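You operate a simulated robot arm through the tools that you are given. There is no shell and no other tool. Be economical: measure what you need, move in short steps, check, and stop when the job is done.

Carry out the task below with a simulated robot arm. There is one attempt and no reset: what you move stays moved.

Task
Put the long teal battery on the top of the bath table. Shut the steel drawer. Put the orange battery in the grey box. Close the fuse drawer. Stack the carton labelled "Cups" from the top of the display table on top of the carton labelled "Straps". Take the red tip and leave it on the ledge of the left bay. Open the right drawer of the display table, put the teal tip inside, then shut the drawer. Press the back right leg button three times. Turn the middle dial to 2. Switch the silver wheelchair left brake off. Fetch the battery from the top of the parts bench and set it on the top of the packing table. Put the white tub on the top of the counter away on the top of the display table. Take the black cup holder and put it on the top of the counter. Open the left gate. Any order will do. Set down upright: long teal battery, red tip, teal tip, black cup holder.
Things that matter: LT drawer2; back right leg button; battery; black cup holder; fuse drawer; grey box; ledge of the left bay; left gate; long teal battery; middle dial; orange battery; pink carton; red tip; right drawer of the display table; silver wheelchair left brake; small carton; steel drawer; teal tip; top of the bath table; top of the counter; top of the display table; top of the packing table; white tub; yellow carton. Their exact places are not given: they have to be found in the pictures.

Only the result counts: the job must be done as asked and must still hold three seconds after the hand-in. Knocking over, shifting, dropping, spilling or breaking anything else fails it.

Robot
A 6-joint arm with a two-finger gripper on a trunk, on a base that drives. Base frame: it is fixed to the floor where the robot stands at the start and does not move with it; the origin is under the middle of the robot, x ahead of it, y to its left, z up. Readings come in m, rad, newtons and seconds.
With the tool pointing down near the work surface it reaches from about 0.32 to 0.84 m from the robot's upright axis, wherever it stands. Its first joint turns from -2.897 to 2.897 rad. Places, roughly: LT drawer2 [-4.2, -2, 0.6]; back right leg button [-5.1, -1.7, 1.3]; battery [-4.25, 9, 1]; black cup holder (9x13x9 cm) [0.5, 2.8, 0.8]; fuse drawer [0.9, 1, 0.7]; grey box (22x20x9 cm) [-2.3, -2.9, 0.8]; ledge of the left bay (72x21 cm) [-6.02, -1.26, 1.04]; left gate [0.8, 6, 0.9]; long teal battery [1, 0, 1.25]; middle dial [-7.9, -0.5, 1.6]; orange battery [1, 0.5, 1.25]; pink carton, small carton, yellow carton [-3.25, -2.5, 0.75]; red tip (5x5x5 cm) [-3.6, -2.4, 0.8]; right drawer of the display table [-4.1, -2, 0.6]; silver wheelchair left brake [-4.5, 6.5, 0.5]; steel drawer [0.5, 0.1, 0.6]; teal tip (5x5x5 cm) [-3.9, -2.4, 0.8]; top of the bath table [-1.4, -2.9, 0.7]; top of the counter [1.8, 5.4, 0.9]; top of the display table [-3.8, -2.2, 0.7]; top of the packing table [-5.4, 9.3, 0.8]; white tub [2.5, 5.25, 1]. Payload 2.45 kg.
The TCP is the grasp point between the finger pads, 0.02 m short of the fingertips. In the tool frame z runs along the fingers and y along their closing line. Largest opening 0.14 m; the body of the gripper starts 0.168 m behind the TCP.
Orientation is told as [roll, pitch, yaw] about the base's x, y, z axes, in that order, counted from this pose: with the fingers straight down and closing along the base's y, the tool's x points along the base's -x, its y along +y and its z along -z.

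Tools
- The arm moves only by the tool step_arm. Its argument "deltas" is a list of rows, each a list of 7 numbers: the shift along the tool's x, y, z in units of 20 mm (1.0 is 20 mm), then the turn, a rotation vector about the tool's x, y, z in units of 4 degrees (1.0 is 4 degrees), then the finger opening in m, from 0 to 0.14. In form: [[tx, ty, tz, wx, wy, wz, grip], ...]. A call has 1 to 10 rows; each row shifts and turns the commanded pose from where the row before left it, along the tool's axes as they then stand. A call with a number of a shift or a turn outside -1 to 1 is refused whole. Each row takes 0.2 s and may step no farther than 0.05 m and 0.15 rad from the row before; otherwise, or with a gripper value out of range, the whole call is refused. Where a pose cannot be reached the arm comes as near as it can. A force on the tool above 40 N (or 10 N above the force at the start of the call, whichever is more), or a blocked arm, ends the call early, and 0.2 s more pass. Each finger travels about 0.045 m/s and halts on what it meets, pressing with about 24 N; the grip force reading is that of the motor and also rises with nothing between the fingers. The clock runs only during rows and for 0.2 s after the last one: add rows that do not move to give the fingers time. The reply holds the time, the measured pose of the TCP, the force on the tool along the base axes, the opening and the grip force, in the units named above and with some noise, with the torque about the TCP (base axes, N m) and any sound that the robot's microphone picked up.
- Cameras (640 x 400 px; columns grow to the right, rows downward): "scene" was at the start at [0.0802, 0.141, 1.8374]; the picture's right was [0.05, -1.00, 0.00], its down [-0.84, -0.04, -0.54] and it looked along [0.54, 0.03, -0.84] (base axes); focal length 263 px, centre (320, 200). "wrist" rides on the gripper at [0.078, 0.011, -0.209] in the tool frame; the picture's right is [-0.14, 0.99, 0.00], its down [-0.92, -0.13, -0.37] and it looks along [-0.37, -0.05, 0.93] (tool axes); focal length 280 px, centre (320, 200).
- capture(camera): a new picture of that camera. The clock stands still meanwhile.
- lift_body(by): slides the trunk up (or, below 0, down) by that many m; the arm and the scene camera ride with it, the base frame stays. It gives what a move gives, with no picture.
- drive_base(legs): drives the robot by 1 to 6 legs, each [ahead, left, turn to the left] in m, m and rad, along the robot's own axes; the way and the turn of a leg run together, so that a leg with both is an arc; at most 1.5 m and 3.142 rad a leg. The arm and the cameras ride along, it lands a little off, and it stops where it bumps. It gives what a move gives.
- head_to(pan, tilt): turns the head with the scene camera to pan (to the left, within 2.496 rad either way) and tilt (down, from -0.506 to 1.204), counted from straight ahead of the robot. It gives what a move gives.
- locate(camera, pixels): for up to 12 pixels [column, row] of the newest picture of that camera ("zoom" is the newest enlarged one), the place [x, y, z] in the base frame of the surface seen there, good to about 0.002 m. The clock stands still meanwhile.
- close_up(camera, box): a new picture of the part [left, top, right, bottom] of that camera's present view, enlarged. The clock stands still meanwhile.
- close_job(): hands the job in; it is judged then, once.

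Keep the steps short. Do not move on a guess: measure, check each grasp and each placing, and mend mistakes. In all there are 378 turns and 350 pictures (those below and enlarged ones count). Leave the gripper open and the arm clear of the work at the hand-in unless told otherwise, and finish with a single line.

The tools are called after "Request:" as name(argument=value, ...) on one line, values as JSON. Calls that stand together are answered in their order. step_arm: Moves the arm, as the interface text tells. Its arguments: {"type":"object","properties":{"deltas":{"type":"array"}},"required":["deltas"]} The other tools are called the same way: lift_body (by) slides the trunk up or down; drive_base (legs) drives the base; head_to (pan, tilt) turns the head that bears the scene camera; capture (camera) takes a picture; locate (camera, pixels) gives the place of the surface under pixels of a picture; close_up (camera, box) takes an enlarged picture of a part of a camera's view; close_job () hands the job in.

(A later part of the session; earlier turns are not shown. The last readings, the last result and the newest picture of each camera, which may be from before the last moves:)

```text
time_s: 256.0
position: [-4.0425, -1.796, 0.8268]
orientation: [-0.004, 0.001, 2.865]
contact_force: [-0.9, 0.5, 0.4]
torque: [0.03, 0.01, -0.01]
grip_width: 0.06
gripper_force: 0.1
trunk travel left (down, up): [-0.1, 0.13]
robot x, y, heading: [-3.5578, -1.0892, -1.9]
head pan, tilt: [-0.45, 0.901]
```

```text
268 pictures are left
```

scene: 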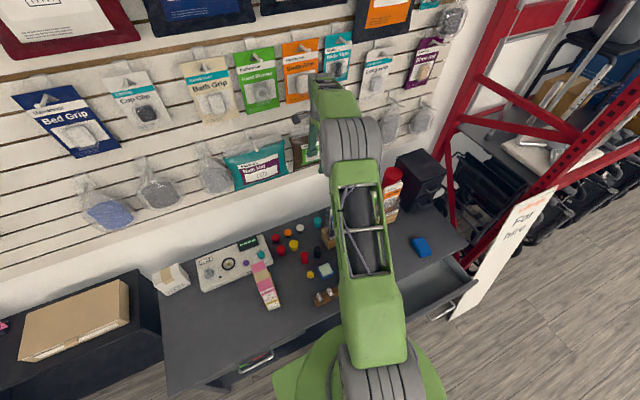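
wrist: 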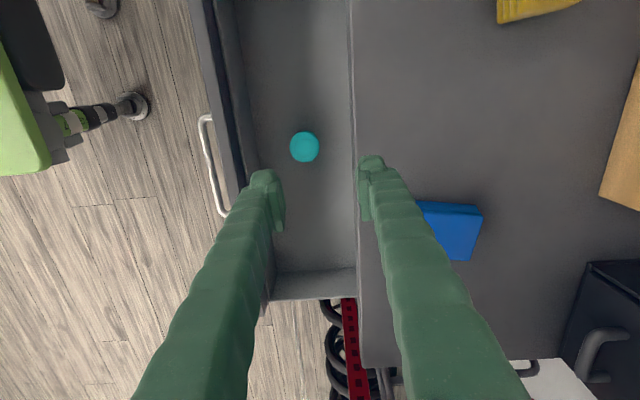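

Teal tip stands in the drawer. Now shut it: I'll push on the handle bar with closed fingers. First retract the arm and shift the base.

Request:
step_arm(deltas=[[1, -1, 0, 0, 0, 0, 0.0], [1, -1, 0, 0, 0, 0, 0.0], [1, -1, 0, 0, 0, 0, 0.0], [1, -1, 0, 0, 0, 0, 0.0], [1, -1, 0, 0, 0, 0, 0.0], [1, -1, 0, 0, 0, 0, 0.0], [1, -1, 0, 0, 0, 0, 0.0], [1, -1, 0, 0, 0, 0, 0.0], [1, -1, 0, 0, 0, 0, 0.0], [1, -1, 0, 0, 0, 0, 0.0]])

Request:
drive_base(legs=[[-0.07, -0.2, 0]])

Request:
capture(camera="wrist")

```text
time_s: 258.2
position: [-3.9601, -1.8393, 0.7946]
orientation: [-0.008, 0.004, 2.868]
contact_force: [-0.8, -0.7, -0.2]
torque: [-0.01, -0.01, -0.02]
grip_width: 0.0
gripper_force: 23.4
out of reach, approached as far as the arm can: row 1, 2, 3, 4, 5, 6, 7, 8, 9, 10
trunk travel left (down, up): [-0.1, 0.13]
robot x, y, heading: [-3.5597, -1.0952, -1.898]
head pan, tilt: [-0.45, 0.901]
```

```text
time_s: 260.6
position: [-4.1318, -1.7047, 0.7953]
orientation: [-0.008, 0.003, 2.859]
contact_force: [0.5, -0.1, 0.4]
torque: [0.02, 0.04, 0.02]
grip_width: 0.0002
gripper_force: 24.3
trunk travel left (down, up): [-0.1, 0.13]
robot x, y, heading: [-3.7241, -0.9612, -1.909]
head pan, tilt: [-0.45, 0.901]
```

```text
267 pictures are left
```

wrist: 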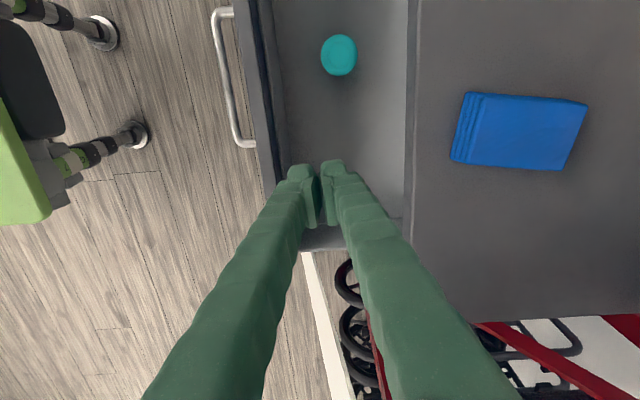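

The commanded pose had run past the reach limit. Retract in small steps and re-read.

Request:
step_arm(deltas=[[0, -1, 0, 0, 0, 0, 0.0], [0, -1, 0, 0, 0, 0, 0.0], [0, -1, 0, 0, 0, 0, 0.0], [0, -1, 0, 0, 0, 0, 0.0], [0, -1, 0, 0, 0, 0, 0.0]])

```text
time_s: 261.8
position: [-4.1418, -1.694, 0.7815]
orientation: [-0.013, 0.005, 2.858]
contact_force: [0.5, 0.6, -0.4]
torque: [-0.01, -0.02, -0.01]
grip_width: 0.0
gripper_force: 23.5
out of reach, approached as far as the arm can: row 1, 2, 3, 4, 5
trunk travel left (down, up): [-0.1, 0.13]
robot x, y, heading: [-3.7248, -0.959, -1.907]
head pan, tilt: [-0.45, 0.901]
```

Probably a wrist-joint limit in this tool yaw. I lift the trunk and rotate the tool back by −90° about its axis.

Request:
lift_body(by=0.13)

Request:
step_arm(deltas=[[0, 0, 0, 0, 0, -1, 0.0], [0, 0, 0, 0, 0, -1, 0.0], [0, 0, 0, 0, 0, -1, 0.0], [0, 0, 0, 0, 0, -1, 0.0], [0, 0, 0, 0, 0, -1, 0.0], [0, 0, 0, 0, 0, -1, 0.0], [0, 0, 0, 0, 0, -1, 0.0], [0, 0, 0, 0, 0, -1, 0.0], [0, 0, 0, 0, 0, -1, 0.0], [0, 0, 0, 0, 0, -1, 0.0]])

Request:
step_arm(deltas=[[0, 0, 0, 0, 0, -1, 0.0], [0, 0, 0, 0, 0, -1, 0.0], [0, 0, 0, 0, 0, -1, 0.0], [0, 0, 0, 0, 0, -1, 0.0], [0, 0, 0, 0, 0, -1, 0.0], [0, 0, 0, 0, 0, -1, 0.0], [0, 0, 0, 0, 0, -1, 0.0], [0, 0, 0, 0, 0, -1, 0.0], [0, 0, 0, 0, 0, -1, 0.0], [0, 0, 0, 0, 0, -1, 0.0]])

Request:
capture(camera="wrist")

```text
time_s: 263.4
position: [-4.1405, -1.6946, 0.912]
orientation: [-0.013, 0.005, 2.858]
contact_force: [-0.1, 0.4, 0.6]
torque: [-0.01, -0.01, -0.03]
grip_width: 0.0
gripper_force: 24.3
trunk travel left (down, up): [-0.23, 0.0]
robot x, y, heading: [-3.7267, -0.9634, -1.901]
head pan, tilt: [-0.45, 0.901]
```

```text
time_s: 265.6
position: [-4.1423, -1.6947, 0.9116]
orientation: [-0.007, 0.011, -2.725]
contact_force: [0.0, -0.1, 0.0]
torque: [-0.01, -0.01, -0.02]
grip_width: 0.0002
gripper_force: 23.6
trunk travel left (down, up): [-0.23, 0.0]
robot x, y, heading: [-3.7226, -0.9597, -1.909]
head pan, tilt: [-0.45, 0.901]
```

```text
time_s: 267.8
position: [-4.1416, -1.6948, 0.9117]
orientation: [0.0, 0.012, -2.025]
contact_force: [-0.2, -0.2, 0.3]
torque: [-0.03, -0.02, 0.01]
grip_width: 0.0
gripper_force: 23.7
trunk travel left (down, up): [-0.23, 0.0]
robot x, y, heading: [-3.7227, -0.9599, -1.907]
head pan, tilt: [-0.45, 0.901]
```

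```text
266 pictures are left
```

wrist: 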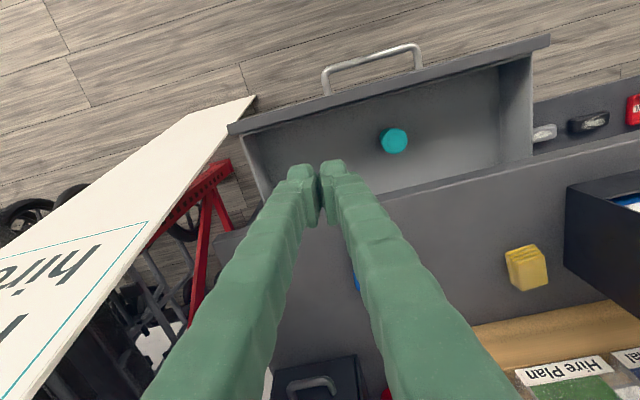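

Request:
step_arm(deltas=[[1, 0.8, 0, 0, -0.1, -0.85, 0.0], [1, 0.8, 0, 0, -0.1, -0.85, 0.0], [1, 0.8, 0, 0, 0, 0, 0.0], [1, 0.8, 0, 0, 0, 0, 0.0], [1, 0.8, 0, 0, 0, 0, 0.0], [1, 0.8, 0, 0, 0, 0, 0.0], [1, 0.8, 0, 0, 0, 0, 0.0], [1, 0.8, 0, 0, 0, 0, 0.0]])

Request:
lift_body(by=-0.2)

Request:
capture(camera="wrist")

```text
time_s: 269.6
position: [-4.0869, -1.7199, 0.8868]
orientation: [0.004, 0.002, -1.911]
contact_force: [0.6, 0.3, 0.2]
torque: [-0.01, -0.03, -0.01]
grip_width: 0.0003
gripper_force: 23.9
out of reach, approached as far as the arm can: row 1, 2, 3, 4, 5, 6, 7, 8
trunk travel left (down, up): [-0.23, 0.0]
robot x, y, heading: [-3.7182, -0.9586, -1.907]
head pan, tilt: [-0.45, 0.901]
```

```text
time_s: 271.8
position: [-4.0875, -1.7199, 0.6871]
orientation: [0.004, 0.003, -1.91]
contact_force: [-0.2, 0.2, -0.7]
torque: [0.02, 0.02, 0.03]
grip_width: 0.0
gripper_force: 24.1
trunk travel left (down, up): [-0.03, 0.2]
robot x, y, heading: [-3.728, -0.9608, -1.909]
head pan, tilt: [-0.45, 0.901]
```

```text
265 pictures are left
```

wrist: 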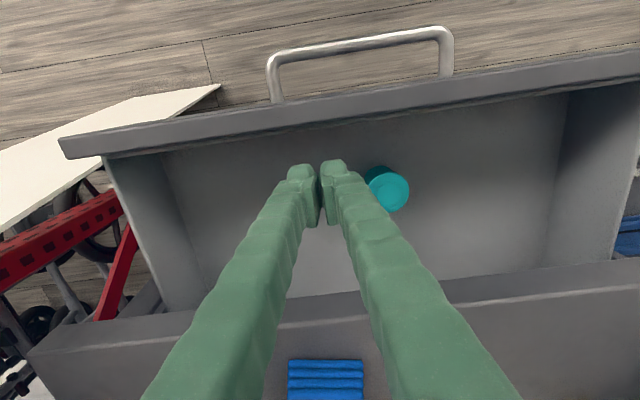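

I should not stay inside the drawer: the arm is stuck in its stretched pose. Raise the trunk straight up first.

Request:
lift_body(by=0.23)

Request:
step_arm(deltas=[[0, 0, -1, 0, 0, 0, 0.0], [0, 0, -1, 0, 0, 0, 0.0], [0, 0, -1, 0, 0, 0, 0.0]])

Request:
capture(camera="scene")

```text
time_s: 273.9
position: [-4.0873, -1.7194, 0.8867]
orientation: [0.002, 0.004, -1.91]
contact_force: [-0.1, 0.5, -0.2]
torque: [-0.03, -0.01, 0.04]
grip_width: 0.0
gripper_force: 24.3
out of reach, approached as far as the arm can: row 1
trunk travel left (down, up): [-0.23, 0.0]
robot x, y, heading: [-3.7238, -0.9595, -1.908]
head pan, tilt: [-0.45, 0.901]
```

```text
time_s: 274.8
position: [-4.0935, -1.7309, 0.9435]
orientation: [0.004, 0.006, -1.91]
contact_force: [0.7, 1.0, -0.1]
torque: [-0.04, 0.01, -0.01]
grip_width: 0.0001
gripper_force: 24.9
out of reach, approached as far as the arm can: row 1, 2, 3
trunk travel left (down, up): [-0.23, 0.0]
robot x, y, heading: [-3.7248, -0.9642, -1.908]
head pan, tilt: [-0.45, 0.901]
```

```text
264 pictures are left
```

scene: 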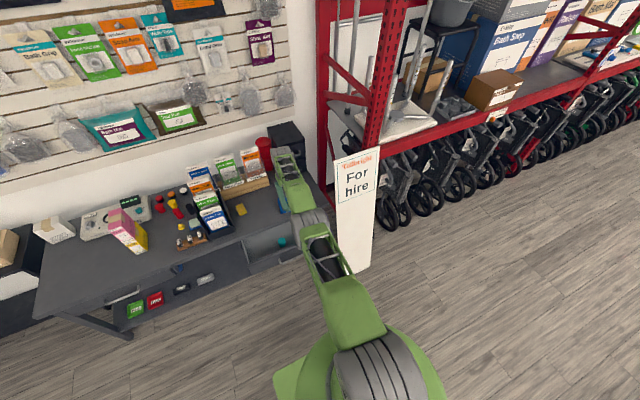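

The arm is fully stretched and stuck at that singularity. I try tilting the tool while commanding inward to make the elbow bend.

Request:
step_arm(deltas=[[0, 0, -1, 0, -1, 0, 0.0], [0, 0, -1, 0, -1, 0, 0.0], [0, 0, -1, 0, -1, 0, 0.0], [0, 0, -1, 0, -1, 0, 0.0]])

```text
time_s: 275.8
position: [-4.1151, -1.7726, 0.9633]
orientation: [0.004, -0.13, -1.91]
contact_force: [-0.3, -0.9, -0.2]
torque: [0.01, 0.02, 0.01]
grip_width: 0.0
gripper_force: 24.0
out of reach, approached as far as the arm can: row 1, 2, 3, 4
trunk travel left (down, up): [-0.23, 0.0]
robot x, y, heading: [-3.7285, -0.9593, -1.913]
head pan, tilt: [-0.45, 0.901]
```

Try the opposite: move down and inward at once.

Request:
step_arm(deltas=[[1, 0, 1, 0, 0, 0, 0.0], [1, 0, 1, 0, 0, 0, 0.0], [1, 0, 1, 0, 0, 0, 0.0], [1, 0, 1, 0, 0, 0, 0.0]])

Request:
capture(camera="scene")

```text
time_s: 276.8
position: [-4.116, -1.7573, 0.8683]
orientation: [0.003, -0.165, -1.909]
contact_force: [0.4, 0.0, -0.2]
torque: [0.04, 0.02, 0.0]
grip_width: 0.0
gripper_force: 24.4
out of reach, approached as far as the arm can: row 1, 2, 3, 4
trunk travel left (down, up): [-0.23, 0.0]
robot x, y, heading: [-3.7237, -0.9632, -1.91]
head pan, tilt: [-0.45, 0.901]
```

```text
263 pictures are left
```

scene: 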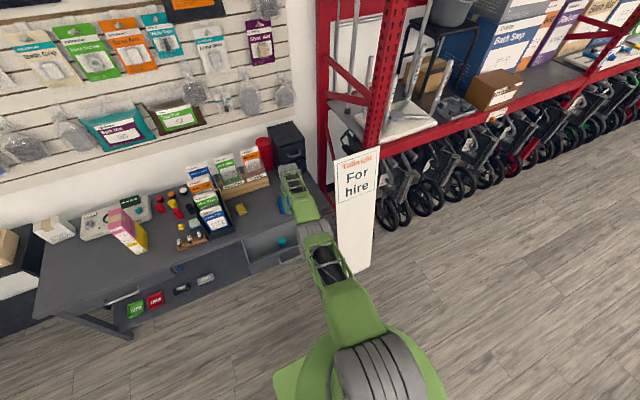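

Trunk moves seem to reset the commanded pose. I make a small trunk move to reset, then test a pure up-and-in motion from there.

Request:
lift_body(by=-0.01)

Request:
step_arm(deltas=[[0, 0, 0, 0, 1, 0, 0.0], [0, 0, 0, 0, 1, 0, 0.0]])

Request:
step_arm(deltas=[[1, 0, 0, 0, 0, 0, 0.0]])

Request:
step_arm(deltas=[[0, 0, -1, 0, 0, 0, 0.0], [0, 0, -1, 0, 0, 0, 0.0], [0, 0, -1, 0, 0, 0, 0.0], [0, 0, -1, 0, 0, 0, 0.0], [0, 0, -1, 0, 0, 0, 0.0], [0, 0, -1, 0, 0, 0, 0.0], [0, 0, -1, 0, 0, 0, 0.0], [0, 0, -1, 0, 0, 0, 0.0], [0, 0, -1, 0, 0, 0, 0.0], [0, 0, -1, 0, 0, 0, 0.0]])

```text
time_s: 277.3
position: [-4.1158, -1.757, 0.8591]
orientation: [0.006, -0.164, -1.91]
contact_force: [-0.6, 0.1, 0.0]
torque: [-0.01, 0.02, 0.02]
grip_width: 0.0
gripper_force: 24.0
trunk travel left (down, up): [-0.22, 0.01]
robot x, y, heading: [-3.723, -0.9646, -1.904]
head pan, tilt: [-0.45, 0.901]
```

```text
time_s: 277.9
position: [-4.1088, -1.7429, 0.8633]
orientation: [0.006, -0.094, -1.911]
contact_force: [-0.5, -0.5, 0.6]
torque: [0.02, 0.0, -0.01]
grip_width: 0.0
gripper_force: 24.7
out of reach, approached as far as the arm can: row 1, 2
trunk travel left (down, up): [-0.22, 0.01]
robot x, y, heading: [-3.724, -0.9648, -1.908]
head pan, tilt: [-0.45, 0.901]
```

```text
time_s: 278.3
position: [-4.1081, -1.7383, 0.8625]
orientation: [0.006, -0.093, -1.906]
contact_force: [0.6, -0.2, -0.4]
torque: [-0.01, -0.01, 0.02]
grip_width: 0.0
gripper_force: 23.8
out of reach, approached as far as the arm can: row 1
trunk travel left (down, up): [-0.22, 0.01]
robot x, y, heading: [-3.724, -0.9581, -1.91]
head pan, tilt: [-0.45, 0.901]
```

```text
time_s: 280.5
position: [-4.1267, -1.7644, 1.0517]
orientation: [0.005, -0.092, -1.91]
contact_force: [1.0, -0.8, 0.6]
torque: [-0.01, 0.03, -0.03]
grip_width: 0.0002
gripper_force: 24.0
out of reach, approached as far as the arm can: row 1, 2, 3, 4, 5, 6, 7, 8, 10
trunk travel left (down, up): [-0.22, 0.01]
robot x, y, heading: [-3.7274, -0.9619, -1.909]
head pan, tilt: [-0.45, 0.901]
```

Row 9 was reachable – the arm is freeing up as it rises. Continue up, then in.

Request:
step_arm(deltas=[[0, 0, -1, 0, 0, 0, 0.0], [0, 0, -1, 0, 0, 0, 0.0], [0, 0, -1, 0, 0, 0, 0.0], [0, 0, -1, 0, 0, 0, 0.0], [0, 0, -1, 0, 0, 0, 0.0], [0, 0, -1, 0, 0, 0, 0.0]])

Request:
step_arm(deltas=[[1, 0, 0, 0, 0, 0, 0.0], [1, 0, 0, 0, 0, 0, 0.0], [1, 0, 0, 0, 0, 0, 0.0]])

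```text
time_s: 281.9
position: [-4.123, -1.7621, 1.1725]
orientation: [0.004, -0.091, -1.908]
contact_force: [-0.6, 0.5, 0.2]
torque: [-0.01, 0.03, 0.01]
grip_width: 0.0
gripper_force: 24.3
out of reach, approached as far as the arm can: row 1, 2, 4
trunk travel left (down, up): [-0.22, 0.01]
robot x, y, heading: [-3.7243, -0.9614, -1.908]
head pan, tilt: [-0.45, 0.901]
```

```text
time_s: 282.7
position: [-4.1249, -1.7608, 1.1715]
orientation: [0.006, -0.093, -1.909]
contact_force: [-0.5, 1.0, 0.2]
torque: [0.01, -0.01, 0.01]
grip_width: 0.0002
gripper_force: 23.8
out of reach, approached as far as the arm can: row 1, 2, 3
trunk travel left (down, up): [-0.22, 0.01]
robot x, y, heading: [-3.7248, -0.9625, -1.91]
head pan, tilt: [-0.45, 0.901]
```

Look at the arm's shape.

Request:
head_to(pan=-0.2, tilt=1.0)

Request:
capture(camera="scene")

Request:
capture(camera="wrist")

```text
time_s: 283.5
position: [-4.1261, -1.7621, 1.1711]
orientation: [0.006, -0.095, -1.908]
contact_force: [0.5, -0.2, -0.3]
torque: [0.01, -0.03, 0.01]
grip_width: 0.0
gripper_force: 23.9
trunk travel left (down, up): [-0.22, 0.01]
robot x, y, heading: [-3.7229, -0.9607, -1.908]
head pan, tilt: [-0.201, 1.0]
```

```text
262 pictures are left
```

scene: 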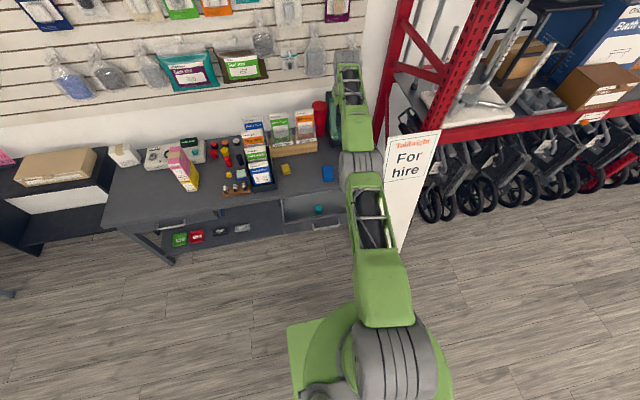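

```text
261 pictures are left
```

wrist: 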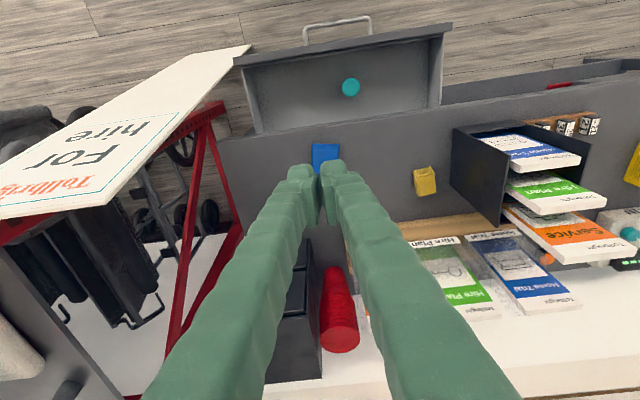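

The elbow is dead straight. Moving downward while slightly inward should let the elbow take a share and bend; try from this height.

Request:
step_arm(deltas=[[0.4, 0, 1, 0, 0, 0, 0.0], [0.4, 0, 1, 0, 0, 0, 0.0], [0.4, 0, 1, 0, 0, 0, 0.0], [0.4, 0, 1, 0, 0, 0, 0.0], [0.6, 0, 1, 0, 0, 0, 0.0], [0.8, 0, 1, 0, 0, 0, 0.0], [1, 0, 1, 0, 0, 0, 0.0], [1, 0, 1, 0, 0, 0, 0.0]])

```text
time_s: 285.3
position: [-4.1388, -1.7527, 0.9978]
orientation: [0.007, -0.089, -1.909]
contact_force: [-0.2, -0.3, 0.3]
torque: [-0.02, -0.01, -0.01]
grip_width: 0.0001
gripper_force: 23.6
out of reach, approached as far as the arm can: row 1, 2, 3, 4, 5, 6, 7, 8
trunk travel left (down, up): [-0.22, 0.01]
robot x, y, heading: [-3.7287, -0.9628, -1.908]
head pan, tilt: [-0.201, 1.0]
```

I think the wrist got flipped (forearm roll near its limit) when I came back from the horizontal pose. I'll retrace that path: first turn +90° about tool z.

Request:
step_arm(deltas=[[0, 0, -1, 0, 0, 1, 0.0], [0, 0, -1, 0, 0, 1, 0.0], [0, 0, -1, 0, 0, 1, 0.0], [0, 0, -1, 0, 0, 1, 0.0], [0, 0, -1, 0, 0, 1, 0.0], [0, 0, -1, 0, 0, 1, 0.0], [0, 0, -1, 0, 0, 1, 0.0], [0, 0, -1, 0, 0, 1, 0.0], [0, 0, -1, 0, 0, 1, 0.0], [0, 0, -1, 0, 0, 1, 0.0]])

Request:
step_arm(deltas=[[0, 0, 0, 0, 0, 1, 0.0], [0, 0, 0, 0, 0, 1, 0.0], [0, 0, 0, 0, 0, 1, 0.0], [0, 0, 0, 0, 0, 1, 0.0], [0, 0, 0, 0, 0, 1, 0.0], [0, 0, 0, 0, 0, 1, 0.0], [0, 0, 0, 0, 0, 1, 0.0], [0, 0, 0, 0, 0, 1, 0.0], [0, 0, 0, 0, 0, 1, 0.0], [0, 0, 0, 0, 0, 1, 0.0]])

Request:
step_arm(deltas=[[0, 0, 0, 0, 0, 1, 0.0], [0, 0, 0, 0, 0, 1, 0.0], [0, 0, 0, -1, 0, 0.5, 0.0], [0, 0, 0, -1, 0, 0, 0.0], [0, 0, 0, -1, 0, 0, 0.0], [0, 0, 0, -1, 0, 0, 0.0], [0, 0, 0, -1, 0, 0, 0.0], [0, 0, 0, -1, 0, 0, 0.0], [0, 0, 0, -1, 0, 0, 0.0], [0, 0, 0, -1, 0, 0, 0.0]])

Request:
step_arm(deltas=[[0, 0, 0, -1, 0, 0, 0.0], [0, 0, 0, -1, 0, 0, 0.0], [0, 0, 0, -1, 0, 0, 0.0], [0, 0, 0, -1, 0, 0, 0.0], [0, 0, 0, -1, 0, 0, 0.0], [0, 0, 0, -1, 0, 0, 0.0], [0, 0, 0, -1, 0, 0, 0.0], [0, 0, 0, -1, 0, 0, 0.0], [0, 0, 0, -1, 0, 0, 0.0], [0, 0, 0, -1, 0, 0, 0.0]])

Request:
capture(camera="scene")

```text
time_s: 287.5
position: [-4.1406, -1.7504, 1.1986]
orientation: [0.063, -0.068, -2.61]
contact_force: [-0.5, 0.3, -0.1]
torque: [0.01, 0.04, 0.02]
grip_width: 0.0
gripper_force: 24.1
out of reach, approached as far as the arm can: row 1, 3, 5, 7
trunk travel left (down, up): [-0.22, 0.01]
robot x, y, heading: [-3.7262, -0.9594, -1.907]
head pan, tilt: [-0.201, 1.0]
```

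```text
time_s: 289.7
position: [-4.1404, -1.7512, 1.1994]
orientation: [0.093, -0.01, 2.977]
contact_force: [-0.7, -0.5, 0.2]
torque: [-0.01, 0.0, -0.01]
grip_width: 0.0002
gripper_force: 23.5
trunk travel left (down, up): [-0.22, 0.01]
robot x, y, heading: [-3.722, -0.9625, -1.908]
head pan, tilt: [-0.201, 1.0]
```

```text
time_s: 291.9
position: [-4.2256, -1.8932, 1.2176]
orientation: [0.651, 0.006, 2.803]
contact_force: [0.7, 0.0, 0.0]
torque: [0.02, 0.01, -0.03]
grip_width: 0.0
gripper_force: 24.3
out of reach, approached as far as the arm can: row 3, 4, 5, 6, 7, 8, 9, 10
trunk travel left (down, up): [-0.22, 0.01]
robot x, y, heading: [-3.7229, -0.9624, -1.907]
head pan, tilt: [-0.201, 1.0]
```

```text
time_s: 294.1
position: [-4.2815, -1.9851, 1.2186]
orientation: [1.33, 0.004, 2.808]
contact_force: [0.2, 0.6, 0.2]
torque: [0.02, -0.01, 0.04]
grip_width: 0.0
gripper_force: 24.4
out of reach, approached as far as the arm can: row 1, 2, 3, 4, 5, 6, 7, 8, 9
trunk travel left (down, up): [-0.22, 0.01]
robot x, y, heading: [-3.7233, -0.9588, -1.906]
head pan, tilt: [-0.201, 1.0]
```

```text
260 pictures are left
```

scene: 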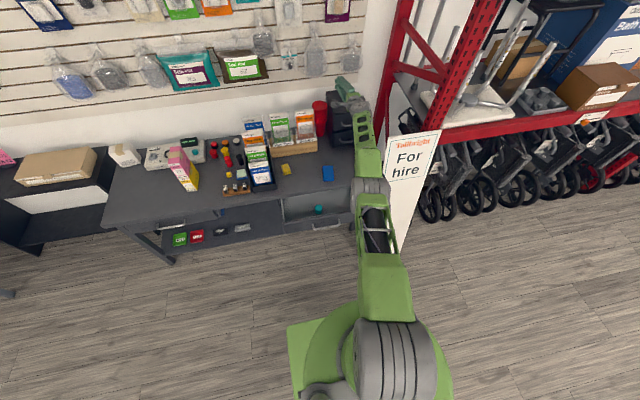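

Let me measure arm points in 3D to understand the elbow's state.

Request:
locate(camera="scene", pixels=[[395, 340], [385, 290], [375, 245], [370, 190], [366, 160], [362, 130], [345, 90]])

Request:
close_up(camera="scene", box=[290, 60, 450, 160])

```text
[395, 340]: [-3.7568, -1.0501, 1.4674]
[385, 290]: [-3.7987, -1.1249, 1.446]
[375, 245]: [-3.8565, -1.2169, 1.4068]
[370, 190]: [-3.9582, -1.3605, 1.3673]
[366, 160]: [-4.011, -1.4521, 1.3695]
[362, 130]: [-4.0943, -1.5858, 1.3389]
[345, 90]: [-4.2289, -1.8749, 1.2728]
```

```text
4.00 times, centred on (370, 110) of scene
```

zoom: 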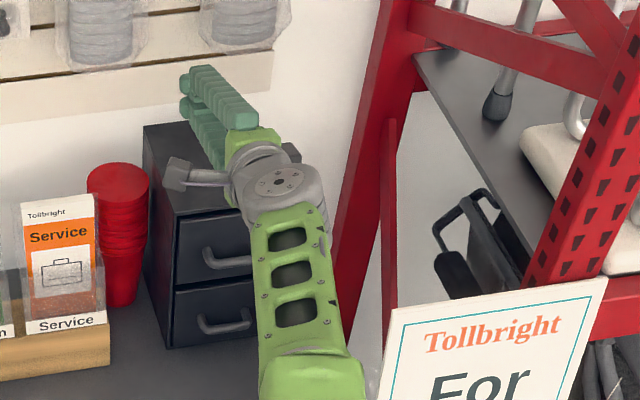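

The arm is straight from shoulder to fingertips. I'll pitch the tool down and keep pitching past vertical toward me, so the wrist saturates and the elbow has to take part.

Request:
step_arm(deltas=[[0, -0.5, -1, 1, 0, 0, 0.0], [0, -0.5, -1, 1, 0, 0, 0.0], [0, -0.5, -1, 1, 0, 0, 0.0], [0, -0.5, -1, 1, 0, 0, 0.0], [0, -0.5, -1, 1, 0, 0, 0.0], [0, -0.5, -1, 1, 0, 0, 0.0], [0, -0.5, -1, 1, 0, 0, 0.0], [0, -0.5, -1, 1, 0, 0, 0.0], [0, -0.5, -1, 1, 0, 0, 0.0], [0, -0.5, -1, 1, 0, 0, 0.0]])

Request:
step_arm(deltas=[[0, -1, 0, 1, 0, 0, 0.0], [0, -1, 0, 1, 0, 0, 0.0], [0, -1, 0, 1, 0, 0, 0.0], [0, -1, 0, 1, 0, 0, 0.0], [0, -1, 0, 1, 0, 0, 0.0], [0, -1, 0, 1, 0, 0, 0.0], [0, -1, 0, 1, 0, 0, 0.0], [0, -1, 0, 1, 0, 0, 0.0], [0, -1, 0, 1, 0, 0, 0.0], [0, -1, 0, 1, 0, 0, 0.0]])

Request:
capture(camera="scene")

```text
time_s: 296.3
position: [-4.2698, -1.8633, 1.2295]
orientation: [0.652, 0.008, 2.803]
contact_force: [0.2, 0.2, -0.2]
torque: [0.0, -0.02, 0.0]
grip_width: 0.0002
gripper_force: 24.0
out of reach, approached as far as the arm can: row 1, 2, 3, 4, 5, 6, 7, 8, 9
trunk travel left (down, up): [-0.22, 0.01]
robot x, y, heading: [-3.7225, -0.9629, -1.907]
head pan, tilt: [-0.201, 1.0]
```

```text
time_s: 298.5
position: [-4.1965, -1.6733, 1.1589]
orientation: [-0.048, 0.005, 2.803]
contact_force: [0.3, 0.4, 1.2]
torque: [0.01, 0.02, 0.03]
grip_width: 0.0
gripper_force: 24.0
out of reach, approached as far as the arm can: row 4, 6, 8, 10
trunk travel left (down, up): [-0.22, 0.01]
robot x, y, heading: [-3.7217, -0.9625, -1.909]
head pan, tilt: [-0.201, 1.0]
```

```text
258 pictures are left
```

scene: 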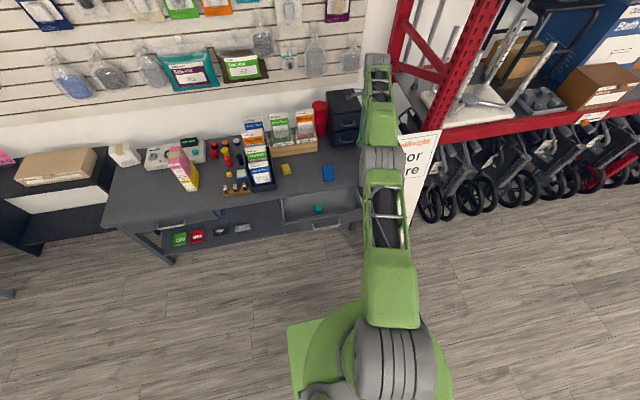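

Tool is down again at r = 0.855. Test inward moves (tool −y here).

Request:
step_arm(deltas=[[0, -1, 0, 0, 0, 0, 0.0], [0, -1, 0, 0, 0, 0, 0.0], [0, -1, 0, 0, 0, 0, 0.0], [0, -1, 0, 0, 0, 0, 0.0]])

Request:
step_arm(deltas=[[0, 0, 0, 1, 0, 0, 0.0], [0, 0, 0, 1, 0, 0, 0.0], [0, 0, 0, 1, 0, 0, 0.0], [0, 0, 0, 1, 0, 0, 0.0], [0, 0, 0, 1, 0, 0, 0.0]])

```text
time_s: 299.5
position: [-4.2094, -1.658, 1.1672]
orientation: [-0.05, 0.006, 2.803]
contact_force: [-0.4, 0.2, -0.8]
torque: [0.0, 0.02, 0.0]
grip_width: 0.0
gripper_force: 24.1
out of reach, approached as far as the arm can: row 1, 2, 3, 4
trunk travel left (down, up): [-0.22, 0.01]
robot x, y, heading: [-3.7247, -0.9671, -1.912]
head pan, tilt: [-0.201, 1.0]
```

```text
time_s: 300.7
position: [-4.1842, -1.6258, 1.1669]
orientation: [-0.186, 0.007, 2.805]
contact_force: [0.7, -0.5, 0.0]
torque: [-0.01, -0.05, 0.01]
grip_width: 0.0001
gripper_force: 23.8
out of reach, approached as far as the arm can: row 1, 2, 3, 4, 5
trunk travel left (down, up): [-0.22, 0.01]
robot x, y, heading: [-3.7211, -0.9638, -1.908]
head pan, tilt: [-0.201, 1.0]
```

Try a pure downward run (the elbow should take a share the right way), then inward.

Request:
step_arm(deltas=[[0, 0, 0, -1, 0, 0, 0.0], [0, 0, 0, -1, 0, 0, 0.0], [0, 0, 1, 0, 0, 0, 0.0], [0, 0, 1, 0, 0, 0, 0.0], [0, 0, 1, 0, 0, 0, 0.0], [0, 0, 1, 0, 0, 0, 0.0], [0, 0, 1, 0, 0, 0, 0.0], [0, 0, 1, 0, 0, 0, 0.0], [0, 0, 1, 0, 0, 0, 0.0], [0, 0, 1, 0, 0, 0, 0.0]])

Request:
step_arm(deltas=[[0, -0.5, 0, 0, 0, 0, 0.0], [0, -0.5, 0, 0, 0, 0, 0.0], [0, -0.5, 0, 0, 0, 0, 0.0], [0, -0.5, 0, 0, 0, 0, 0.0]])

```text
time_s: 302.9
position: [-4.2111, -1.6582, 1.0264]
orientation: [-0.05, 0.007, 2.803]
contact_force: [-0.1, -0.6, 0.0]
torque: [0.0, -0.01, -0.01]
grip_width: 0.0001
gripper_force: 23.8
out of reach, approached as far as the arm can: row 1, 2, 3, 4, 6, 9
trunk travel left (down, up): [-0.22, 0.01]
robot x, y, heading: [-3.7255, -0.961, -1.904]
head pan, tilt: [-0.201, 1.0]
```

```text
time_s: 303.9
position: [-4.2103, -1.6589, 1.0293]
orientation: [-0.049, 0.008, 2.802]
contact_force: [-0.4, 0.5, 0.8]
torque: [-0.03, 0.01, -0.02]
grip_width: 0.0001
gripper_force: 23.9
out of reach, approached as far as the arm can: row 1, 2, 3, 4
trunk travel left (down, up): [-0.22, 0.01]
robot x, y, heading: [-3.7242, -0.9649, -1.906]
head pan, tilt: [-0.201, 1.0]
```

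Near full stretch even 2 cm inward needs a big elbow angle, so perhaps each row's jump is refused. Try tiny, growing inward steps.

Request:
step_arm(deltas=[[0, -0.0125, 0, 0, 0, 0, 0.0], [0, -0.0375, 0, 0, 0, 0, 0.0], [0, -0.0625, 0, 0, 0, 0, 0.0], [0, -0.0875, 0, 0, 0, 0, 0.0], [0, -0.11, 0, 0, 0, 0, 0.0], [0, -0.14, 0, 0, 0, 0, 0.0], [0, -0.16, 0, 0, 0, 0, 0.0], [0, -0.19, 0, 0, 0, 0, 0.0], [0, -0.21, 0, 0, 0, 0, 0.0], [0, -0.24, 0, 0, 0, 0, 0.0]])

```text
time_s: 306.1
position: [-4.2133, -1.6567, 1.0278]
orientation: [-0.051, 0.007, 2.803]
contact_force: [0.7, -0.2, 0.6]
torque: [0.0, -0.01, 0.02]
grip_width: 0.0002
gripper_force: 24.4
out of reach, approached as far as the arm can: row 5, 7, 8, 9, 10
trunk travel left (down, up): [-0.22, 0.01]
robot x, y, heading: [-3.7256, -0.9611, -1.903]
head pan, tilt: [-0.201, 1.0]
```

Maybe the elbow is slightly over-extended; then I must go outward first to dead straight, then down, then in. Try that.

Request:
step_arm(deltas=[[0, 1, 0, 0, 0, 0, 0.0], [0, 1, 0, 0, 0, 0, 0.0], [0, 1, 0, 0, 0, 0, 0.0], [0, 0, 1, 0, 0, 0, 0.0], [0, 0, 1, 0, 0, 0, 0.0], [0, 0, 1, 0, 0, 0, 0.0], [0, -1, 1, 0, 0, 0, 0.0], [0, -1, 0, 0, 0, 0, 0.0], [0, -1, 0, 0, 0, 0, 0.0], [0, -1, 0, 0, 0, 0, 0.0]])

```text
time_s: 308.3
position: [-4.2208, -1.6349, 0.9408]
orientation: [-0.051, 0.008, 2.803]
contact_force: [-0.3, -0.8, 1.1]
torque: [0.01, 0.0, 0.0]
grip_width: 0.0
gripper_force: 24.1
out of reach, approached as far as the arm can: row 1, 2, 3, 6, 7, 8, 9, 10
trunk travel left (down, up): [-0.22, 0.01]
robot x, y, heading: [-3.717, -0.9626, -1.912]
head pan, tilt: [-0.201, 1.0]
```

Commands weren't radial: the arm points 17° to the right. Sweep left at constant distance ahead and see if the elbow yields.

Request:
step_arm(deltas=[[1, 0, 0, 0, 0, 0, 0.0], [1, 0, 0, 0, 0, 0, 0.0], [1, 0, 0, 0, 0, 0, 0.0], [1, 0, 0, 0, 0, 0, 0.0], [1, 0, 0, 0, 0, 0, 0.0], [1, 0, 0, 0, 0, 0, 0.0], [1, 0, 0, 0, 0, 0, 0.0], [1, 0, 0, 0, 0, 0, 0.0], [1, 0, 0, 0, 0, 0, 0.0], [1, 0, 0, 0, 0, 0, 0.0]])

Request:
capture(camera="scene")

```text
time_s: 310.5
position: [-4.0528, -1.7331, 0.9316]
orientation: [-0.053, 0.007, 2.802]
contact_force: [-1.1, 0.3, -0.3]
torque: [-0.01, -0.01, 0.03]
grip_width: 0.0001
gripper_force: 23.7
out of reach, approached as far as the arm can: row 1, 2, 3, 4, 5, 6, 7, 9
trunk travel left (down, up): [-0.22, 0.01]
robot x, y, heading: [-3.7241, -0.9599, -1.899]
head pan, tilt: [-0.201, 1.0]
```

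```text
257 pictures are left
```

scene: 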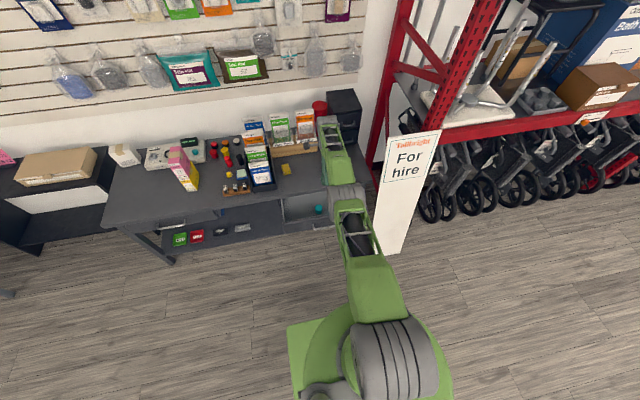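

Another idea: raise the tool very high; when the wrist pitch saturates, the elbow must bend. Go up 0.6 m.

Request:
step_arm(deltas=[[0, 0, -1, 0, 0, 0, 0.0], [0, 0, -1, 0, 0, 0, 0.0], [0, 0, -1, 0, 0, 0, 0.0], [0, 0, -1, 0, 0, 0, 0.0], [0, 0, -1, 0, 0, 0, 0.0], [0, 0, -1, 0, 0, 0, 0.0], [0, 0, -1, 0, 0, 0, 0.0], [0, 0, -1, 0, 0, 0, 0.0], [0, 0, -1, 0, 0, 0, 0.0], [0, 0, -1, 0, 0, 0, 0.0]])

Request:
step_arm(deltas=[[0, 0, -1, 0, 0, 0, 0.0], [0, 0, -1, 0, 0, 0, 0.0], [0, 0, -1, 0, 0, 0, 0.0], [0, 0, -1, 0, 0, 0, 0.0], [0, 0, -1, 0, 0, 0, 0.0], [0, 0, -1, 0, 0, 0, 0.0], [0, 0, -1, 0, 0, 0, 0.0], [0, 0, -1, 0, 0, 0, 0.0], [0, 0, -1, 0, 0, 0, 0.0], [0, 0, -1, 0, 0, 0, 0.0]])

Request:
step_arm(deltas=[[0, 0, -1, 0, 0, 0, 0.0], [0, 0, -1, 0, 0, 0, 0.0], [0, 0, -1, 0, 0, 0, 0.0], [0, 0, -1, 0, 0, 0, 0.0], [0, 0, -1, 0, 0, 0, 0.0], [0, 0, -1, 0, 0, 0, 0.0], [0, 0, -1, 0, 0, 0, 0.0], [0, 0, -1, 0, 0, 0, 0.0], [0, 0, -1, 0, 0, 0, 0.0], [0, 0, -1, 0, 0, 0, 0.0]])

Request:
step_arm(deltas=[[0, -1, 0, 0, 0, 0, 0.0], [0, -1, 0, 0, 0, 0, 0.0], [0, -1, 0, 0, 0, 0, 0.0]])

Request:
capture(camera="scene")

```text
time_s: 312.7
position: [-4.0597, -1.7494, 1.132]
orientation: [-0.049, 0.006, 2.803]
contact_force: [-0.2, 0.5, 0.3]
torque: [-0.02, -0.03, -0.03]
grip_width: 0.0
gripper_force: 23.9
out of reach, approached as far as the arm can: row 1, 3, 6
trunk travel left (down, up): [-0.22, 0.01]
robot x, y, heading: [-3.7261, -0.9646, -1.906]
head pan, tilt: [-0.201, 1.0]
```

```text
time_s: 314.9
position: [-4.0491, -1.7171, 1.3222]
orientation: [-0.049, 0.007, 2.803]
contact_force: [0.4, -0.2, -0.5]
torque: [0.0, -0.03, 0.05]
grip_width: 0.0
gripper_force: 24.7
out of reach, approached as far as the arm can: row 1, 2, 4, 5, 6, 7, 8, 9, 10
trunk travel left (down, up): [-0.22, 0.01]
robot x, y, heading: [-3.7234, -0.9616, -1.904]
head pan, tilt: [-0.201, 1.0]
```

```text
time_s: 317.1
position: [-4.0235, -1.6605, 1.4688]
orientation: [-0.047, 0.005, 2.803]
contact_force: [-0.2, 0.4, -0.5]
torque: [-0.09, 0.01, 0.0]
grip_width: 0.0
gripper_force: 24.3
out of reach, approached as far as the arm can: row 1, 2, 3, 4, 5, 6, 7, 8, 9, 10
trunk travel left (down, up): [-0.22, 0.01]
robot x, y, heading: [-3.7225, -0.9622, -1.912]
head pan, tilt: [-0.201, 1.0]
```

```text
time_s: 317.9
position: [-4.0036, -1.6046, 1.4711]
orientation: [-0.045, 0.007, 2.804]
contact_force: [0.6, 0.3, 0.4]
torque: [-0.09, 0.0, -0.03]
grip_width: 0.0001
gripper_force: 23.7
trunk travel left (down, up): [-0.22, 0.01]
robot x, y, heading: [-3.7234, -0.9611, -1.91]
head pan, tilt: [-0.201, 1.0]
```

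```text
256 pictures are left
```

scene: 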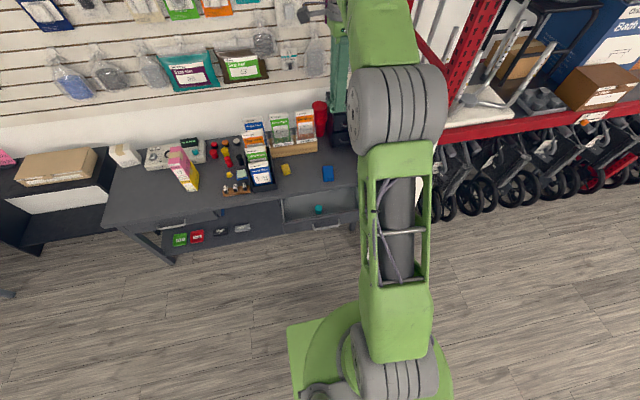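

Unlocked – the elbow bent. Come further in and rotate the tool back to the normal yaw.

Request:
step_arm(deltas=[[0, -1, 0, -0.64, 0, 0, 0.0], [0, -1, 0, 0, 0, 0, 0.0], [0, -1, 0, 0, 0, 0, 0.0], [0, -1, 0, 0, 0, 0, 0.0], [0, -1, 0, 0, 0, 0, 0.0], [0, 0, 0, 0, 0, -1, 0.0], [0, 0, 0, 0, 0, -1, 0.0], [0, 0, 0, 0, 0, -1, 0.0], [0, 0, 0, 0, 0, -1, 0.0], [0, 0, 0, 0, 0, -1, 0.0]])

Request:
step_arm(deltas=[[0, 0, 0, 0, 0, -1, 0.0], [0, 0, 0, 0, 0, -1, 0.0], [0, 0, 0, 0, 0, -1, 0.0], [0, 0, 0, 0, 0, -1, 0.0], [0, 0, 0, 0, 0, -1, 0.0], [0, 0, 0, 0, 0, -1, 0.0], [0, 0, 0, 0, 0, -1, 0.0], [0, 0, 0, 0, 0, -1, 0.0], [0, 0, 0, 0, 0, -1, 0.0], [0, 0, 0, 0, 0, -1, 0.0]])

Request:
step_arm(deltas=[[0, 0, 1, 0, 0, -1, 0.0], [0, 0, 1, 0, 0, -1, 0.0], [0, 0, 1, 0, 0, -1, 0.0], [0, 0, 1, 0, 0, -1, 0.0], [0, 0, 1, 0, 0, -1, 0.0], [0, 0, 1, 0, 0, -1, 0.0], [0, 0, 1, 0, 0, -1, 0.0], [0, 0, 1, 0, 0, -0.7, 0.0], [0, 0, 1, 0, 0, 0, 0.0], [0, 0, 1, 0, 0, 0, 0.0]])

Request:
capture(camera="wrist")

```text
time_s: 320.1
position: [-3.9702, -1.5139, 1.4738]
orientation: [0.001, 0.007, -3.128]
contact_force: [-0.7, 0.2, -0.6]
torque: [0.01, 0.0, 0.02]
grip_width: 0.0
gripper_force: 24.2
trunk travel left (down, up): [-0.22, 0.01]
robot x, y, heading: [-3.7216, -0.9627, -1.906]
head pan, tilt: [-0.201, 1.0]
```

```text
time_s: 322.3
position: [-3.9698, -1.5112, 1.4726]
orientation: [0.002, 0.005, -2.43]
contact_force: [0.1, -0.5, 0.4]
torque: [-0.02, 0.03, -0.02]
grip_width: 0.0
gripper_force: 24.1
trunk travel left (down, up): [-0.22, 0.01]
robot x, y, heading: [-3.7214, -0.9645, -1.909]
head pan, tilt: [-0.201, 1.0]
```

```text
time_s: 324.5
position: [-3.97, -1.5112, 1.2723]
orientation: [0.008, 0.001, -1.896]
contact_force: [0.1, -0.7, 0.2]
torque: [0.0, -0.02, 0.03]
grip_width: 0.0
gripper_force: 24.0
trunk travel left (down, up): [-0.22, 0.01]
robot x, y, heading: [-3.7242, -0.9643, -1.908]
head pan, tilt: [-0.201, 1.0]
```

```text
255 pictures are left
```

wrist: 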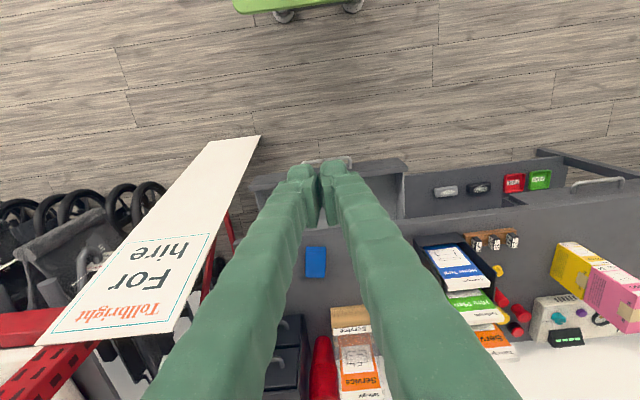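

Tool is in front of the handle (F 2.695, handle ≈2.82). Lower to z≈0.63.

Request:
lift_body(by=-0.22)

Request:
step_arm(deltas=[[0, 0, 1, 0, 0, 0, 0.0], [0, 0, 1, 0, 0, 0, 0.0], [0, 0, 1, 0, 0, 0, 0.0], [0, 0, 1, 0, 0, 0, 0.0], [0, 0, 1, 0, 0, 0, 0.0], [0, 0, 1, 0, 0, 0, 0.0], [0, 0, 1, 0, 0, 0, 0.0], [0, 0, 1, 0, 0, 0, 0.0], [0, 0, 1, 0, 0, 0, 0.0], [0, 0, 1, 0, 0, 0, 0.0]])

Request:
step_arm(deltas=[[0, 0, 1, 0, 0, 0, 0.0], [0, 0, 1, 0, 0, 0, 0.0], [0, 0, 1, 0, 0, 0, 0.0], [0, 0, 1, 0, 0, 0, 0.0], [0, 0, 1, 0, 0, 0, 0.0], [0, 0, 1, 0, 0, 0, 0.0], [0, 0, 1, 0, 0, 0, 0.0], [0, 0, 1, 0, 0, 0, 0.0], [0, 0, 1, 0, 0, 0, 0.0], [0, 0, 1, 0, 0, 0, 0.0]])

Request:
capture(camera="wrist")

```text
time_s: 326.8
position: [-3.9704, -1.5123, 1.0522]
orientation: [0.007, 0.005, -1.896]
contact_force: [-0.4, 0.0, 0.7]
torque: [-0.02, 0.01, -0.01]
grip_width: 0.0
gripper_force: 23.6
trunk travel left (down, up): [0.0, 0.23]
robot x, y, heading: [-3.7226, -0.9622, -1.901]
head pan, tilt: [-0.201, 1.0]
```

```text
time_s: 329.0
position: [-3.969, -1.512, 0.8503]
orientation: [0.007, 0.003, -1.895]
contact_force: [-0.3, -0.4, -0.4]
torque: [0.02, -0.05, -0.04]
grip_width: 0.0001
gripper_force: 24.0
trunk travel left (down, up): [0.0, 0.23]
robot x, y, heading: [-3.7216, -0.9609, -1.904]
head pan, tilt: [-0.201, 1.0]
```

```text
time_s: 331.2
position: [-3.9682, -1.5122, 0.6541]
orientation: [0.008, 0.002, -1.895]
contact_force: [0.1, 0.5, 0.4]
torque: [0.02, -0.04, -0.02]
grip_width: 0.0
gripper_force: 23.8
trunk travel left (down, up): [0.0, 0.23]
robot x, y, heading: [-3.7228, -0.9603, -1.904]
head pan, tilt: [-0.201, 1.0]
```

```text
254 pictures are left
```

wrist: 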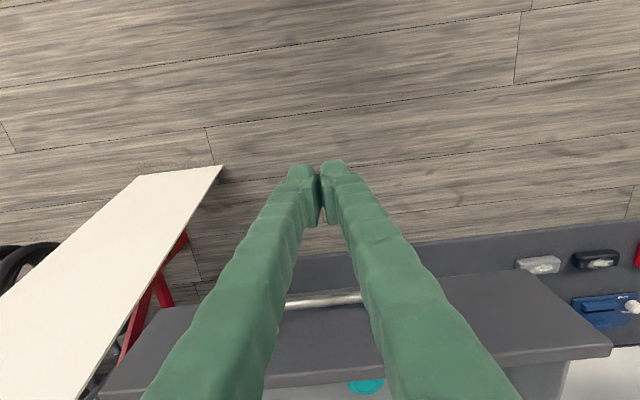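

Lower 0.02 m so the fingertips press the bar, drive up 0.08 m and push gently with the arm.

Request:
step_arm(deltas=[[0, 0, 1, 0, 0, 0, 0.0]])

Request:
drive_base(legs=[[0.08, 0, 0]])

Request:
step_arm(deltas=[[-0.3, 0, 0, 0, 0, 0, 0.0], [-0.3, 0, 0, 0, 0, 0, 0.0], [-0.3, 0, 0, 0, 0, 0, 0.0], [-0.3, 0, 0, 0, 0, 0, 0.0], [-0.3, 0, 0, 0, 0, 0, 0.0], [-0.3, 0, 0, 0, 0, 0, 0.0], [-0.3, 0, 0, 0, 0, 0, 0.0], [-0.3, 0, 0, 0, 0, 0, 0.0], [-0.3, 0, 0, 0, 0, 0, 0.0], [-0.3, 0, 0, 0, 0, 0, 0.0]])

Request:
capture(camera="wrist")

```text
time_s: 331.6
position: [-3.9659, -1.5115, 0.6328]
orientation: [0.009, 0.002, -1.895]
contact_force: [-0.4, -0.4, -0.2]
torque: [-0.01, 0.0, -0.01]
grip_width: 0.0001
gripper_force: 23.8
trunk travel left (down, up): [0.0, 0.23]
robot x, y, heading: [-3.7236, -0.9606, -1.903]
head pan, tilt: [-0.201, 1.0]
```

```text
time_s: 332.7
position: [-3.9929, -1.5865, 0.6329]
orientation: [0.008, 0.002, -1.895]
contact_force: [-0.4, -0.2, -0.7]
torque: [0.01, 0.0, 0.02]
grip_width: 0.0
gripper_force: 23.6
trunk travel left (down, up): [0.0, 0.23]
robot x, y, heading: [-3.7542, -1.0357, -1.908]
head pan, tilt: [-0.201, 1.0]
```

```text
time_s: 334.9
position: [-4.0128, -1.6411, 0.6324]
orientation: [0.008, 0.0, -1.896]
contact_force: [0.6, 0.6, -0.8]
torque: [0.04, 0.02, 0.01]
grip_width: 0.0001
gripper_force: 29.7
trunk travel left (down, up): [0.0, 0.23]
robot x, y, heading: [-3.7496, -1.0349, -1.91]
head pan, tilt: [-0.201, 1.0]
```

```text
253 pictures are left
```

wrist: 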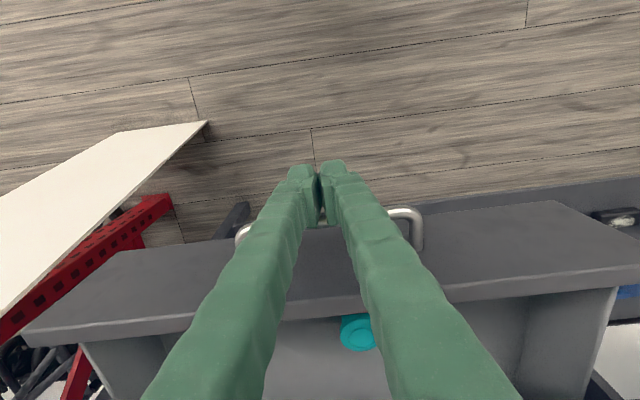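

At the bar; keep pushing gently.

Request:
step_arm(deltas=[[-0.3, 0, 0, 0, 0, 0, 0.0], [-0.3, 0, 0, 0, 0, 0, 0.0], [-0.3, 0, 0, 0, 0, 0, 0.0], [-0.3, 0, 0, 0, 0, 0, 0.0], [-0.3, 0, 0, 0, 0, 0, 0.0], [-0.3, 0, 0, 0, 0, 0, 0.0], [-0.3, 0, 0, 0, 0, 0, 0.0], [-0.3, 0, 0, 0, 0, 0, 0.0], [-0.3, 0, 0, 0, 0, 0, 0.0], [-0.3, 0, 0, 0, 0, 0, 0.0]])

Request:
step_arm(deltas=[[-0.3, 0, 0, 0, 0, 0, 0.0], [-0.3, 0, 0, 0, 0, 0, 0.0], [-0.3, 0, 0, 0, 0, 0, 0.0], [-0.3, 0, 0, 0, 0, 0, 0.0], [-0.3, 0, 0, 0, 0, 0, 0.0], [-0.3, 0, 0, 0, 0, 0, 0.0], [-0.3, 0, 0, 0, 0, 0, 0.0], [-0.3, 0, 0, 0, 0, 0, 0.0], [-0.3, 0, 0, 0, 0, 0, 0.0], [-0.3, 0, 0, 0, 0, 0, 0.0]])

Request:
capture(camera="wrist")

```text
time_s: 337.1
position: [-4.0308, -1.6997, 0.6327]
orientation: [0.006, 0.004, -1.896]
contact_force: [0.4, 2.1, -1.9]
torque: [0.01, 0.02, -0.01]
grip_width: 0.0
gripper_force: 29.1
trunk travel left (down, up): [0.0, 0.23]
robot x, y, heading: [-3.7464, -1.0343, -1.906]
head pan, tilt: [-0.201, 1.0]
```

```text
time_s: 339.3
position: [-4.0504, -1.7555, 0.6315]
orientation: [0.008, 0.004, -1.897]
contact_force: [-0.2, 0.6, -1.0]
torque: [0.02, 0.02, 0.04]
grip_width: 0.0
gripper_force: 29.5
trunk travel left (down, up): [0.0, 0.23]
robot x, y, heading: [-3.7503, -1.0354, -1.907]
head pan, tilt: [-0.201, 1.0]
```

```text
252 pictures are left
```

wrist: 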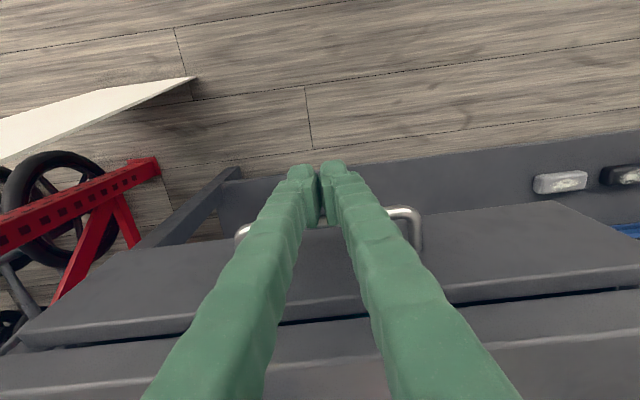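

Request:
step_arm(deltas=[[-0.3, 0, 0, 0, 0, 0, 0.0], [-0.3, 0, 0, 0, 0, 0, 0.0], [-0.3, 0, 0, 0, 0, 0, 0.0], [-0.3, 0, 0, 0, 0, 0, 0.0], [-0.3, 0, 0, 0, 0, 0, 0.0], [-0.3, 0, 0, 0, 0, 0, 0.0], [-0.2, 0, 0, 0, 0, 0, 0.0]])

Request:
capture(camera="wrist")

```text
time_s: 340.9
position: [-4.0607, -1.784, 0.6262]
orientation: [0.008, 0.024, -1.895]
contact_force: [1.0, 2.4, -0.5]
torque: [-0.03, 0.05, 0.01]
grip_width: 0.0061
gripper_force: 29.6
trunk travel left (down, up): [0.0, 0.23]
robot x, y, heading: [-3.747, -1.0332, -1.908]
head pan, tilt: [-0.201, 1.0]
stopped in row 7: the force on the tool passed its limit at 42 N (the readings are from after the stop); the commanded pose is now the measured one
```

```text
251 pictures are left
```

wrist: 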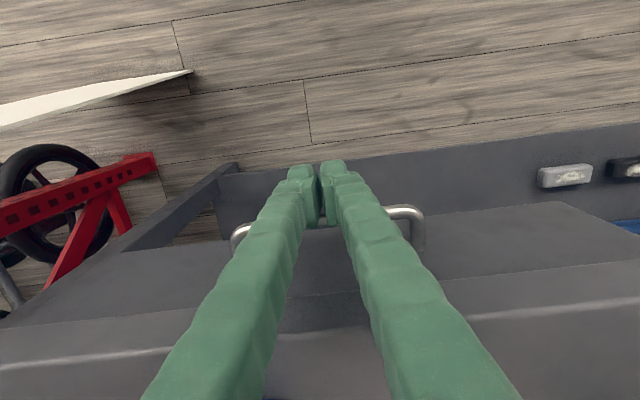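

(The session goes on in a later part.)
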